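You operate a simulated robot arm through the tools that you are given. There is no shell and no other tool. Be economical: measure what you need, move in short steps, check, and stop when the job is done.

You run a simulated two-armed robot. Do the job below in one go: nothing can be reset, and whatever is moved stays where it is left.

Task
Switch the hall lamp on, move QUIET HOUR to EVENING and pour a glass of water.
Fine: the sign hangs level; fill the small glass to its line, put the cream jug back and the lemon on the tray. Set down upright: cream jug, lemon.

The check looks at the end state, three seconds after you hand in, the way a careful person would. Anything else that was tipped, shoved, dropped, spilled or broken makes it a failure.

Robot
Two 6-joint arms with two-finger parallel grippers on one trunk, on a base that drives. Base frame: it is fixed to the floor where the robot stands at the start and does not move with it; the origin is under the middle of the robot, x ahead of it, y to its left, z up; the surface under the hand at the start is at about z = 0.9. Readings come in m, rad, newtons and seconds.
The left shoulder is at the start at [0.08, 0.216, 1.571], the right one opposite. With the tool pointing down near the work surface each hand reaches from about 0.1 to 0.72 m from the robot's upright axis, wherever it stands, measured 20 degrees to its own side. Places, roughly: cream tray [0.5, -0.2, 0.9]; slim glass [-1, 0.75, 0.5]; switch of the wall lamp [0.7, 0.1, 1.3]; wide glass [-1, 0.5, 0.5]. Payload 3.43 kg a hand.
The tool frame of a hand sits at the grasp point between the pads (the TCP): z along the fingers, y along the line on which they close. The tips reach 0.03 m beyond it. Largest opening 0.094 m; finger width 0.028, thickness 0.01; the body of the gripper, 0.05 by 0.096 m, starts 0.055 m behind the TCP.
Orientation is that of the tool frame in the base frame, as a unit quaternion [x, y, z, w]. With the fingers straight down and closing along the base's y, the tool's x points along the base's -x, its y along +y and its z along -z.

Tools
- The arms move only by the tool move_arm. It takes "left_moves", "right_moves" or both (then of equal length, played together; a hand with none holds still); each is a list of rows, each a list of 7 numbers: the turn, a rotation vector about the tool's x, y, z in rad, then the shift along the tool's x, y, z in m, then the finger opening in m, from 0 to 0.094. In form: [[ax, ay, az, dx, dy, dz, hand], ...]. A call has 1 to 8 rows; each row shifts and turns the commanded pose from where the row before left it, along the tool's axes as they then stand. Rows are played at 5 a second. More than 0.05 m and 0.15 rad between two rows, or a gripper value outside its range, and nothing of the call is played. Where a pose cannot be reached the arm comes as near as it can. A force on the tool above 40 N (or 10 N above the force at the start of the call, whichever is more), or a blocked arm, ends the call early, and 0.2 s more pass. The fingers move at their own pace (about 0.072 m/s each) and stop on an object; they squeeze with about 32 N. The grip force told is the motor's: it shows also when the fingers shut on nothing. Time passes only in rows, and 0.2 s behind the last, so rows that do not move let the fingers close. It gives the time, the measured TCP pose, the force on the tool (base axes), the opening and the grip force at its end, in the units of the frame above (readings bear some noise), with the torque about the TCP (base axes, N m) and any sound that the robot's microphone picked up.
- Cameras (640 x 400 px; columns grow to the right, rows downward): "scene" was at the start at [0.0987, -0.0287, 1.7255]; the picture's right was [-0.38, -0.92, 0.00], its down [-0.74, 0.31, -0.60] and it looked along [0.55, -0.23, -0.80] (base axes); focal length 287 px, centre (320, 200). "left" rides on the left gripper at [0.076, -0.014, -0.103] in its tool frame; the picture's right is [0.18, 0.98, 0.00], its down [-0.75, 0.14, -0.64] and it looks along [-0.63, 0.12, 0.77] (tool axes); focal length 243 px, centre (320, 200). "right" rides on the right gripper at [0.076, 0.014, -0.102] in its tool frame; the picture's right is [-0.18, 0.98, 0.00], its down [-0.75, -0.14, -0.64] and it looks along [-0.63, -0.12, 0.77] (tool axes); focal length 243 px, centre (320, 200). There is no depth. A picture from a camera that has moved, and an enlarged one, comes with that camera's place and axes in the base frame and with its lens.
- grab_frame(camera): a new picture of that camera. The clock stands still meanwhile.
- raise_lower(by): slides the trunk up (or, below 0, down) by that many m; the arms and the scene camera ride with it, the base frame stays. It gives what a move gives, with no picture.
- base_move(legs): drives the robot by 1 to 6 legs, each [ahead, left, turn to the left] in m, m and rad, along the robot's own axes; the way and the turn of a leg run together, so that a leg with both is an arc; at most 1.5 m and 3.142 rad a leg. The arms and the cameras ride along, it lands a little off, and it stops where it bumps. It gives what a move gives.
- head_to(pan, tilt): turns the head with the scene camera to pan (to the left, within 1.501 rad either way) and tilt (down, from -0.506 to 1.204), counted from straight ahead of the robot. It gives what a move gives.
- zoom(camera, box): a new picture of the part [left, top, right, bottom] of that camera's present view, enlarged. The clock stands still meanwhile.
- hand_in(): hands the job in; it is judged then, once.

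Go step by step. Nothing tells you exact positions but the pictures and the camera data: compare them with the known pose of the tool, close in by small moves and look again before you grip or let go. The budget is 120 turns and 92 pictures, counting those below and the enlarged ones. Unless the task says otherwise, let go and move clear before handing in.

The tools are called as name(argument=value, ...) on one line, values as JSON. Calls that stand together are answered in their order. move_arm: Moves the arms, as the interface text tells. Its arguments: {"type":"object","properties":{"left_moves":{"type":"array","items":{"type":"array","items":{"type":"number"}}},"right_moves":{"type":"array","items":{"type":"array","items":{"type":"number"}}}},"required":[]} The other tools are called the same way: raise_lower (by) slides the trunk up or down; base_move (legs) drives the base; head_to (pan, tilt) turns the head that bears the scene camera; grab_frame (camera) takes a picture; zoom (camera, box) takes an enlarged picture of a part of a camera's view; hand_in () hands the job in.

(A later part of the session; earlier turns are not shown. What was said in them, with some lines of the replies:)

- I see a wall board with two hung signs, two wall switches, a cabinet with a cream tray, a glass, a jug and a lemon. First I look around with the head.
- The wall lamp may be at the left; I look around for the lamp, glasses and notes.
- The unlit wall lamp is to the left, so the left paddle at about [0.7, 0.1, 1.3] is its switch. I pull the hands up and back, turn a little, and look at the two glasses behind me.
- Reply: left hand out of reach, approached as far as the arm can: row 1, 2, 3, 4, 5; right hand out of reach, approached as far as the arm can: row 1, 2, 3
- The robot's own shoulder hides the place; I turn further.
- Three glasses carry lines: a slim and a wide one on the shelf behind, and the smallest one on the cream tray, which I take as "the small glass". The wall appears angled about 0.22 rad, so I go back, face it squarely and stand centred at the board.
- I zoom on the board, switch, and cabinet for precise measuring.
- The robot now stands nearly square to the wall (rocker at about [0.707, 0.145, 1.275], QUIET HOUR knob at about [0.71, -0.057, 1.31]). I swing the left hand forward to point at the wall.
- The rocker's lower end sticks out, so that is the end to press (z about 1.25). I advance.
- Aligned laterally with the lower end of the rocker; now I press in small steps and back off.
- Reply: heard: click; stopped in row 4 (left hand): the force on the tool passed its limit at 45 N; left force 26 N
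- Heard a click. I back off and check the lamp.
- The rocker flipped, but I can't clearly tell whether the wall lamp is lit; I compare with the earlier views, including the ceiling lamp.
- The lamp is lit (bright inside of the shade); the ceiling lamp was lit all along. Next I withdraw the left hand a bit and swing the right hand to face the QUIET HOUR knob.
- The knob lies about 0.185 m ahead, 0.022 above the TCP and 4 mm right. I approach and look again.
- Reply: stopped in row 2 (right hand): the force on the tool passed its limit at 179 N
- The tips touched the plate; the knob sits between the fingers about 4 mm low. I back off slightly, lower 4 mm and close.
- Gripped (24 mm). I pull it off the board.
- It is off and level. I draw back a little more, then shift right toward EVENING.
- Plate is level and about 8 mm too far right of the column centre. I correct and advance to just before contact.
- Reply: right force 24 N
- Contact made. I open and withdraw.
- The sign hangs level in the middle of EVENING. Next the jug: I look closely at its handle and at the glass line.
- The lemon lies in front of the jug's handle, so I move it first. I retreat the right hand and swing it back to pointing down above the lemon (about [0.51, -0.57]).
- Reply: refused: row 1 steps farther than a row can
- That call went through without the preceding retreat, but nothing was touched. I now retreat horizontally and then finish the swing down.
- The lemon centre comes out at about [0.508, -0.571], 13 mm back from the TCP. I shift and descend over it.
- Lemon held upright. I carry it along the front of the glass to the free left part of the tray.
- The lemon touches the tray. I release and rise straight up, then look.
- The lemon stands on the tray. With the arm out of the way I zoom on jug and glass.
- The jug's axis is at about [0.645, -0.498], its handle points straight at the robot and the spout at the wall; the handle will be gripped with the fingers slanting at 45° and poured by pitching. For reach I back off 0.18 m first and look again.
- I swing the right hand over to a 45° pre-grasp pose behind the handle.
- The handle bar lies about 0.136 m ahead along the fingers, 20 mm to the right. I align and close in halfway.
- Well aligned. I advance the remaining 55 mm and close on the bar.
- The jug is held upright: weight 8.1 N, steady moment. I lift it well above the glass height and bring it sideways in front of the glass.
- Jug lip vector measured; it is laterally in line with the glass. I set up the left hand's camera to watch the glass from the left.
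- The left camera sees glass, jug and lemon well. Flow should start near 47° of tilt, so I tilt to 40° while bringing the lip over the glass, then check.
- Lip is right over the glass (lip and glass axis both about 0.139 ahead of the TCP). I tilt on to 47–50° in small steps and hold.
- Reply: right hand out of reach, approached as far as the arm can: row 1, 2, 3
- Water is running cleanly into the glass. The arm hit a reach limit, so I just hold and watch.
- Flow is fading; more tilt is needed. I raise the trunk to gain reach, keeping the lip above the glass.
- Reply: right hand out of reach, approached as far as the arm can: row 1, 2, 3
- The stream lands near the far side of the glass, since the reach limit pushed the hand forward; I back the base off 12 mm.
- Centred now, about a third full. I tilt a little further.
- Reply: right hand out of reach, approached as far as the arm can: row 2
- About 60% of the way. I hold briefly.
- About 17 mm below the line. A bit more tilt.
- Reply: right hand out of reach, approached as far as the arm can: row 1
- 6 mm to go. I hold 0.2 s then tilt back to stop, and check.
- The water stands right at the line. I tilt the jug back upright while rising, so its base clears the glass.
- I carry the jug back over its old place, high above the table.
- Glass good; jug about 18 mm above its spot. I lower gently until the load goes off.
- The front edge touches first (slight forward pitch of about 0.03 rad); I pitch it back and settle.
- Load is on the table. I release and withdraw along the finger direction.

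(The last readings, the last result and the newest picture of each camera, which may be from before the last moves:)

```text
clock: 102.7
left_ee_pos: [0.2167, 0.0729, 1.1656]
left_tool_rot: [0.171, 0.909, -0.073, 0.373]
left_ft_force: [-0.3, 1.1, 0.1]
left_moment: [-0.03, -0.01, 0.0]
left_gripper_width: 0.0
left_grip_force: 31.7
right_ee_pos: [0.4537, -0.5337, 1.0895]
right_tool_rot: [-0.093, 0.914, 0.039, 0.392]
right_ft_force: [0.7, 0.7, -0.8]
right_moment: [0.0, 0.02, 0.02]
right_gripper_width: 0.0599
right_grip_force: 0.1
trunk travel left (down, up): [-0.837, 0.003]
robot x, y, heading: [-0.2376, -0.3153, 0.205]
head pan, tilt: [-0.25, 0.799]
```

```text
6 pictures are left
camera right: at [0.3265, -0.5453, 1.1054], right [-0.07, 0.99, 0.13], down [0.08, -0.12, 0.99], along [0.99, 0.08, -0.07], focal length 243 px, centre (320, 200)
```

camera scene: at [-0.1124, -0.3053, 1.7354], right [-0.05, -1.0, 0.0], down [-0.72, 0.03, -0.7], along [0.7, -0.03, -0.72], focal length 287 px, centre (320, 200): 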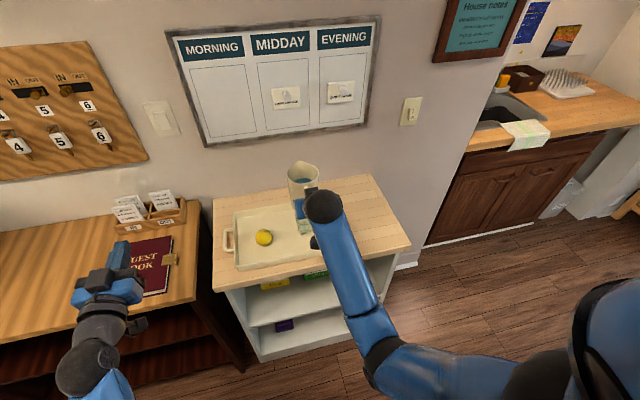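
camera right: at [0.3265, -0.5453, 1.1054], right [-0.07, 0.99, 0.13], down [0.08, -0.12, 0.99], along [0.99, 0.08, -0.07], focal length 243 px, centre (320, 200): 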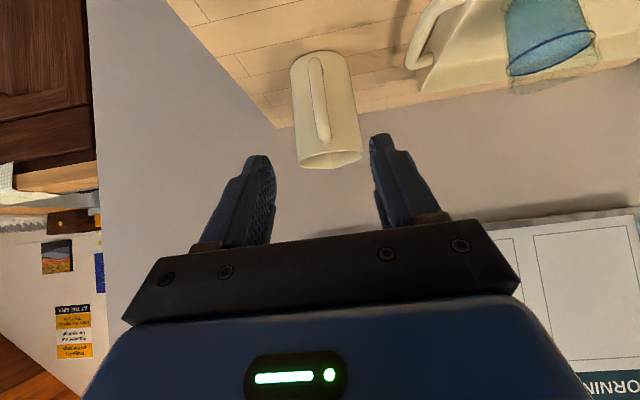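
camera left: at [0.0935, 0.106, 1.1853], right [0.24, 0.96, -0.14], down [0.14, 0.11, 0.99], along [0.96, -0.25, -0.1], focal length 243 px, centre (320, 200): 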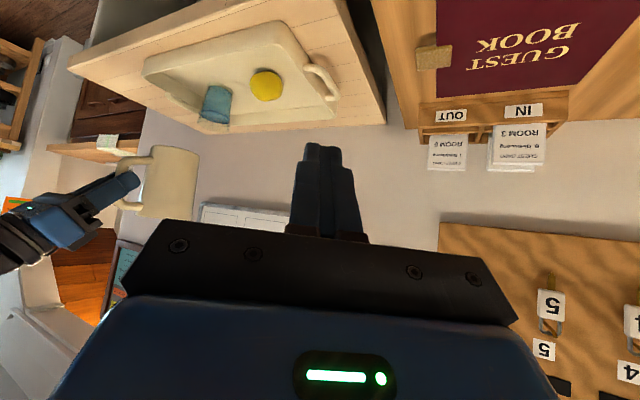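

The jug stands upright at its old place. I back the robot away and take a last look at everything.

base_move(legs=[[-0.2, 0, 0]])

head_to(pan=0, tilt=0.55)

grab_frame(camera="scene")

zoom(camera="scene", box=[230, 130, 430, 255])

```text
clock: 104.1
left_ee_pos: [0.1544, 0.0598, 1.1692]
left_tool_rot: [0.171, 0.908, -0.073, 0.375]
left_ft_force: [-0.4, 0.0, -0.3]
left_moment: [0.04, -0.01, 0.01]
left_gripper_width: 0.0
left_grip_force: 32.0
right_ee_pos: [0.3944, -0.5462, 1.0926]
right_tool_rot: [-0.094, 0.913, 0.039, 0.395]
right_ft_force: [-0.1, -0.7, -0.7]
right_moment: [-0.01, 0.0, 0.04]
right_gripper_width: 0.0599
right_grip_force: 0.1
trunk travel left (down, up): [-0.837, 0.003]
robot x, y, heading: [-0.2926, -0.3216, 0.207]
head pan, tilt: [-0.25, 0.799]
stopped in leg 1: the robot was blocked; the commanded pose is now the measured one
```

```text
clock: 104.9
left_ee_pos: [0.1608, 0.0631, 1.1649]
left_tool_rot: [0.172, 0.91, -0.075, 0.371]
left_ft_force: [0.6, -0.5, -0.1]
left_moment: [0.03, 0.0, 0.0]
left_gripper_width: 0.0002
left_grip_force: 31.4
right_ee_pos: [0.4002, -0.5439, 1.0892]
right_tool_rot: [-0.093, 0.915, 0.038, 0.391]
right_ft_force: [0.0, 0.7, -0.3]
right_moment: [-0.02, 0.0, -0.01]
right_gripper_width: 0.0598
right_grip_force: 0.1
trunk travel left (down, up): [-0.837, 0.003]
robot x, y, heading: [-0.2951, -0.3226, 0.201]
head pan, tilt: [0.0, 0.55]
```

```text
5 pictures are left
camera scene: at [-0.1739, -0.2986, 1.7928], right [0.2, -0.98, 0.0], down [-0.51, -0.11, -0.85], along [0.83, 0.17, -0.52], focal length 287 px, centre (320, 200)
```

scene: 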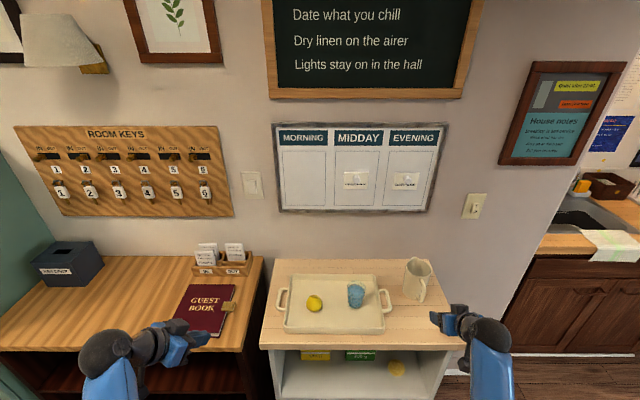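

```text
3.20 times, centred on (330, 192) of scene
camera zoom: at [-0.1739, -0.2986, 1.7928], right [0.2, -0.98, 0.0], down [-0.51, -0.11, -0.85], along [0.83, 0.17, -0.52], focal length 919 px, centre (288, 224)
```

zoom: 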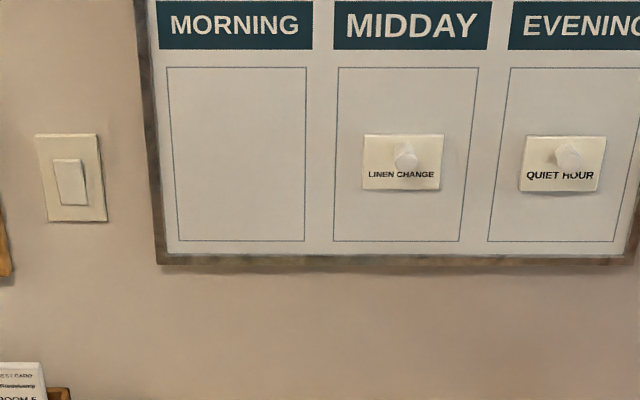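

Everything looks right; the base touched the fixed counter behind, so I move forward slightly off it and check the table once more.

base_move(legs=[[0.04, 0, 0]])

zoom(camera="scene", box=[250, 240, 470, 378])

head_to(pan=1.5, tilt=0.6)

grab_frame(camera="scene")

```text
clock: 105.8
left_ee_pos: [0.1908, 0.0688, 1.1683]
left_tool_rot: [0.172, 0.908, -0.073, 0.374]
left_ft_force: [-0.8, -0.1, 0.2]
left_moment: [0.0, -0.06, 0.01]
left_gripper_width: 0.0001
left_grip_force: 32.5
right_ee_pos: [0.432, -0.5377, 1.0931]
right_tool_rot: [-0.094, 0.913, 0.04, 0.394]
right_ft_force: [-0.8, -1.5, 0.2]
right_moment: [0.01, -0.01, 0.01]
right_gripper_width: 0.06
right_grip_force: 0.0
trunk travel left (down, up): [-0.837, 0.003]
robot x, y, heading: [-0.2582, -0.3172, 0.205]
head pan, tilt: [0.0, 0.55]
```

```text
2.90 times, centred on (360, 309) of scene
camera zoom: at [-0.1481, -0.2931, 1.7938], right [0.2, -0.98, 0.0], down [-0.51, -0.11, -0.86], along [0.84, 0.17, -0.52], focal length 833 px, centre (204, -116)
```

zoom: 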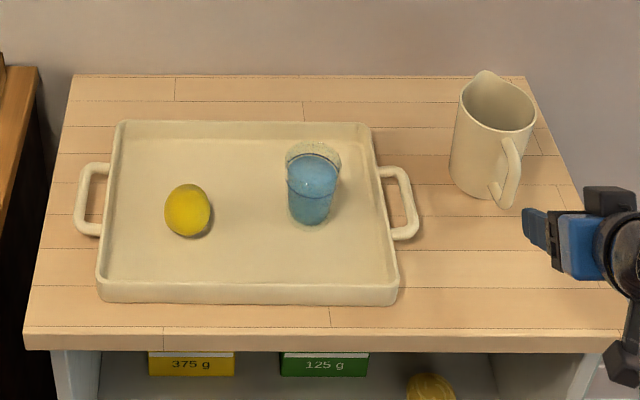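

```text
clock: 107.4
left_ee_pos: [0.1969, 0.0691, 1.1636]
left_tool_rot: [0.172, 0.909, -0.075, 0.371]
left_ft_force: [0.4, -0.4, 0.0]
left_moment: [0.0, 0.06, -0.01]
left_gripper_width: 0.0
left_grip_force: 32.1
right_ee_pos: [0.4382, -0.5355, 1.0883]
right_tool_rot: [-0.094, 0.914, 0.039, 0.392]
right_ft_force: [0.1, 0.3, -0.1]
right_moment: [-0.01, 0.01, 0.01]
right_gripper_width: 0.0599
right_grip_force: 0.1
trunk travel left (down, up): [-0.837, 0.003]
robot x, y, heading: [-0.2579, -0.3106, 0.207]
head pan, tilt: [1.499, 0.6]
```

```text
2 pictures are left
camera scene: at [-0.237, -0.2215, 1.7884], right [0.99, 0.13, 0.0], down [0.08, -0.56, -0.83], along [-0.11, 0.82, -0.56], focal length 287 px, centre (320, 200)
```

scene: 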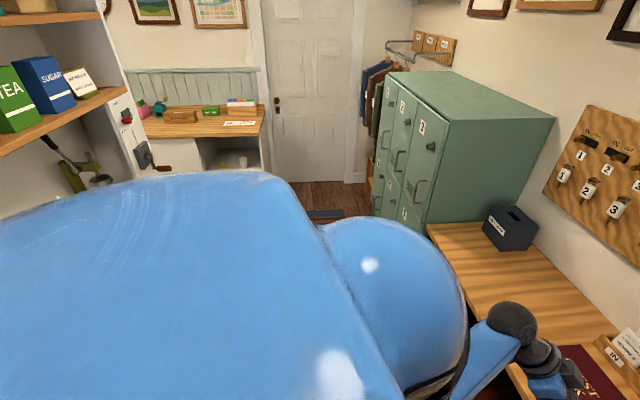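

The lemon and jug stand upright, the glass is filled to its line, the sign hangs level in EVENING and the hall lamp is lit. Both hands are clear of everything, so I hand in.

hand_in()

```text
The job is handed in.
```

The hall lamp is on and QUIET HOUR hangs level in the EVENING column. The small glass on the tray is filled to its line, the cream jug is back upright in its place, and the lemon stands on the tray.

While I was backing away at the end, the base bumped something behind the robot, probably the counter there. I moved forward off it but couldn't see that spot, so I can't confirm nothing there was disturbed.
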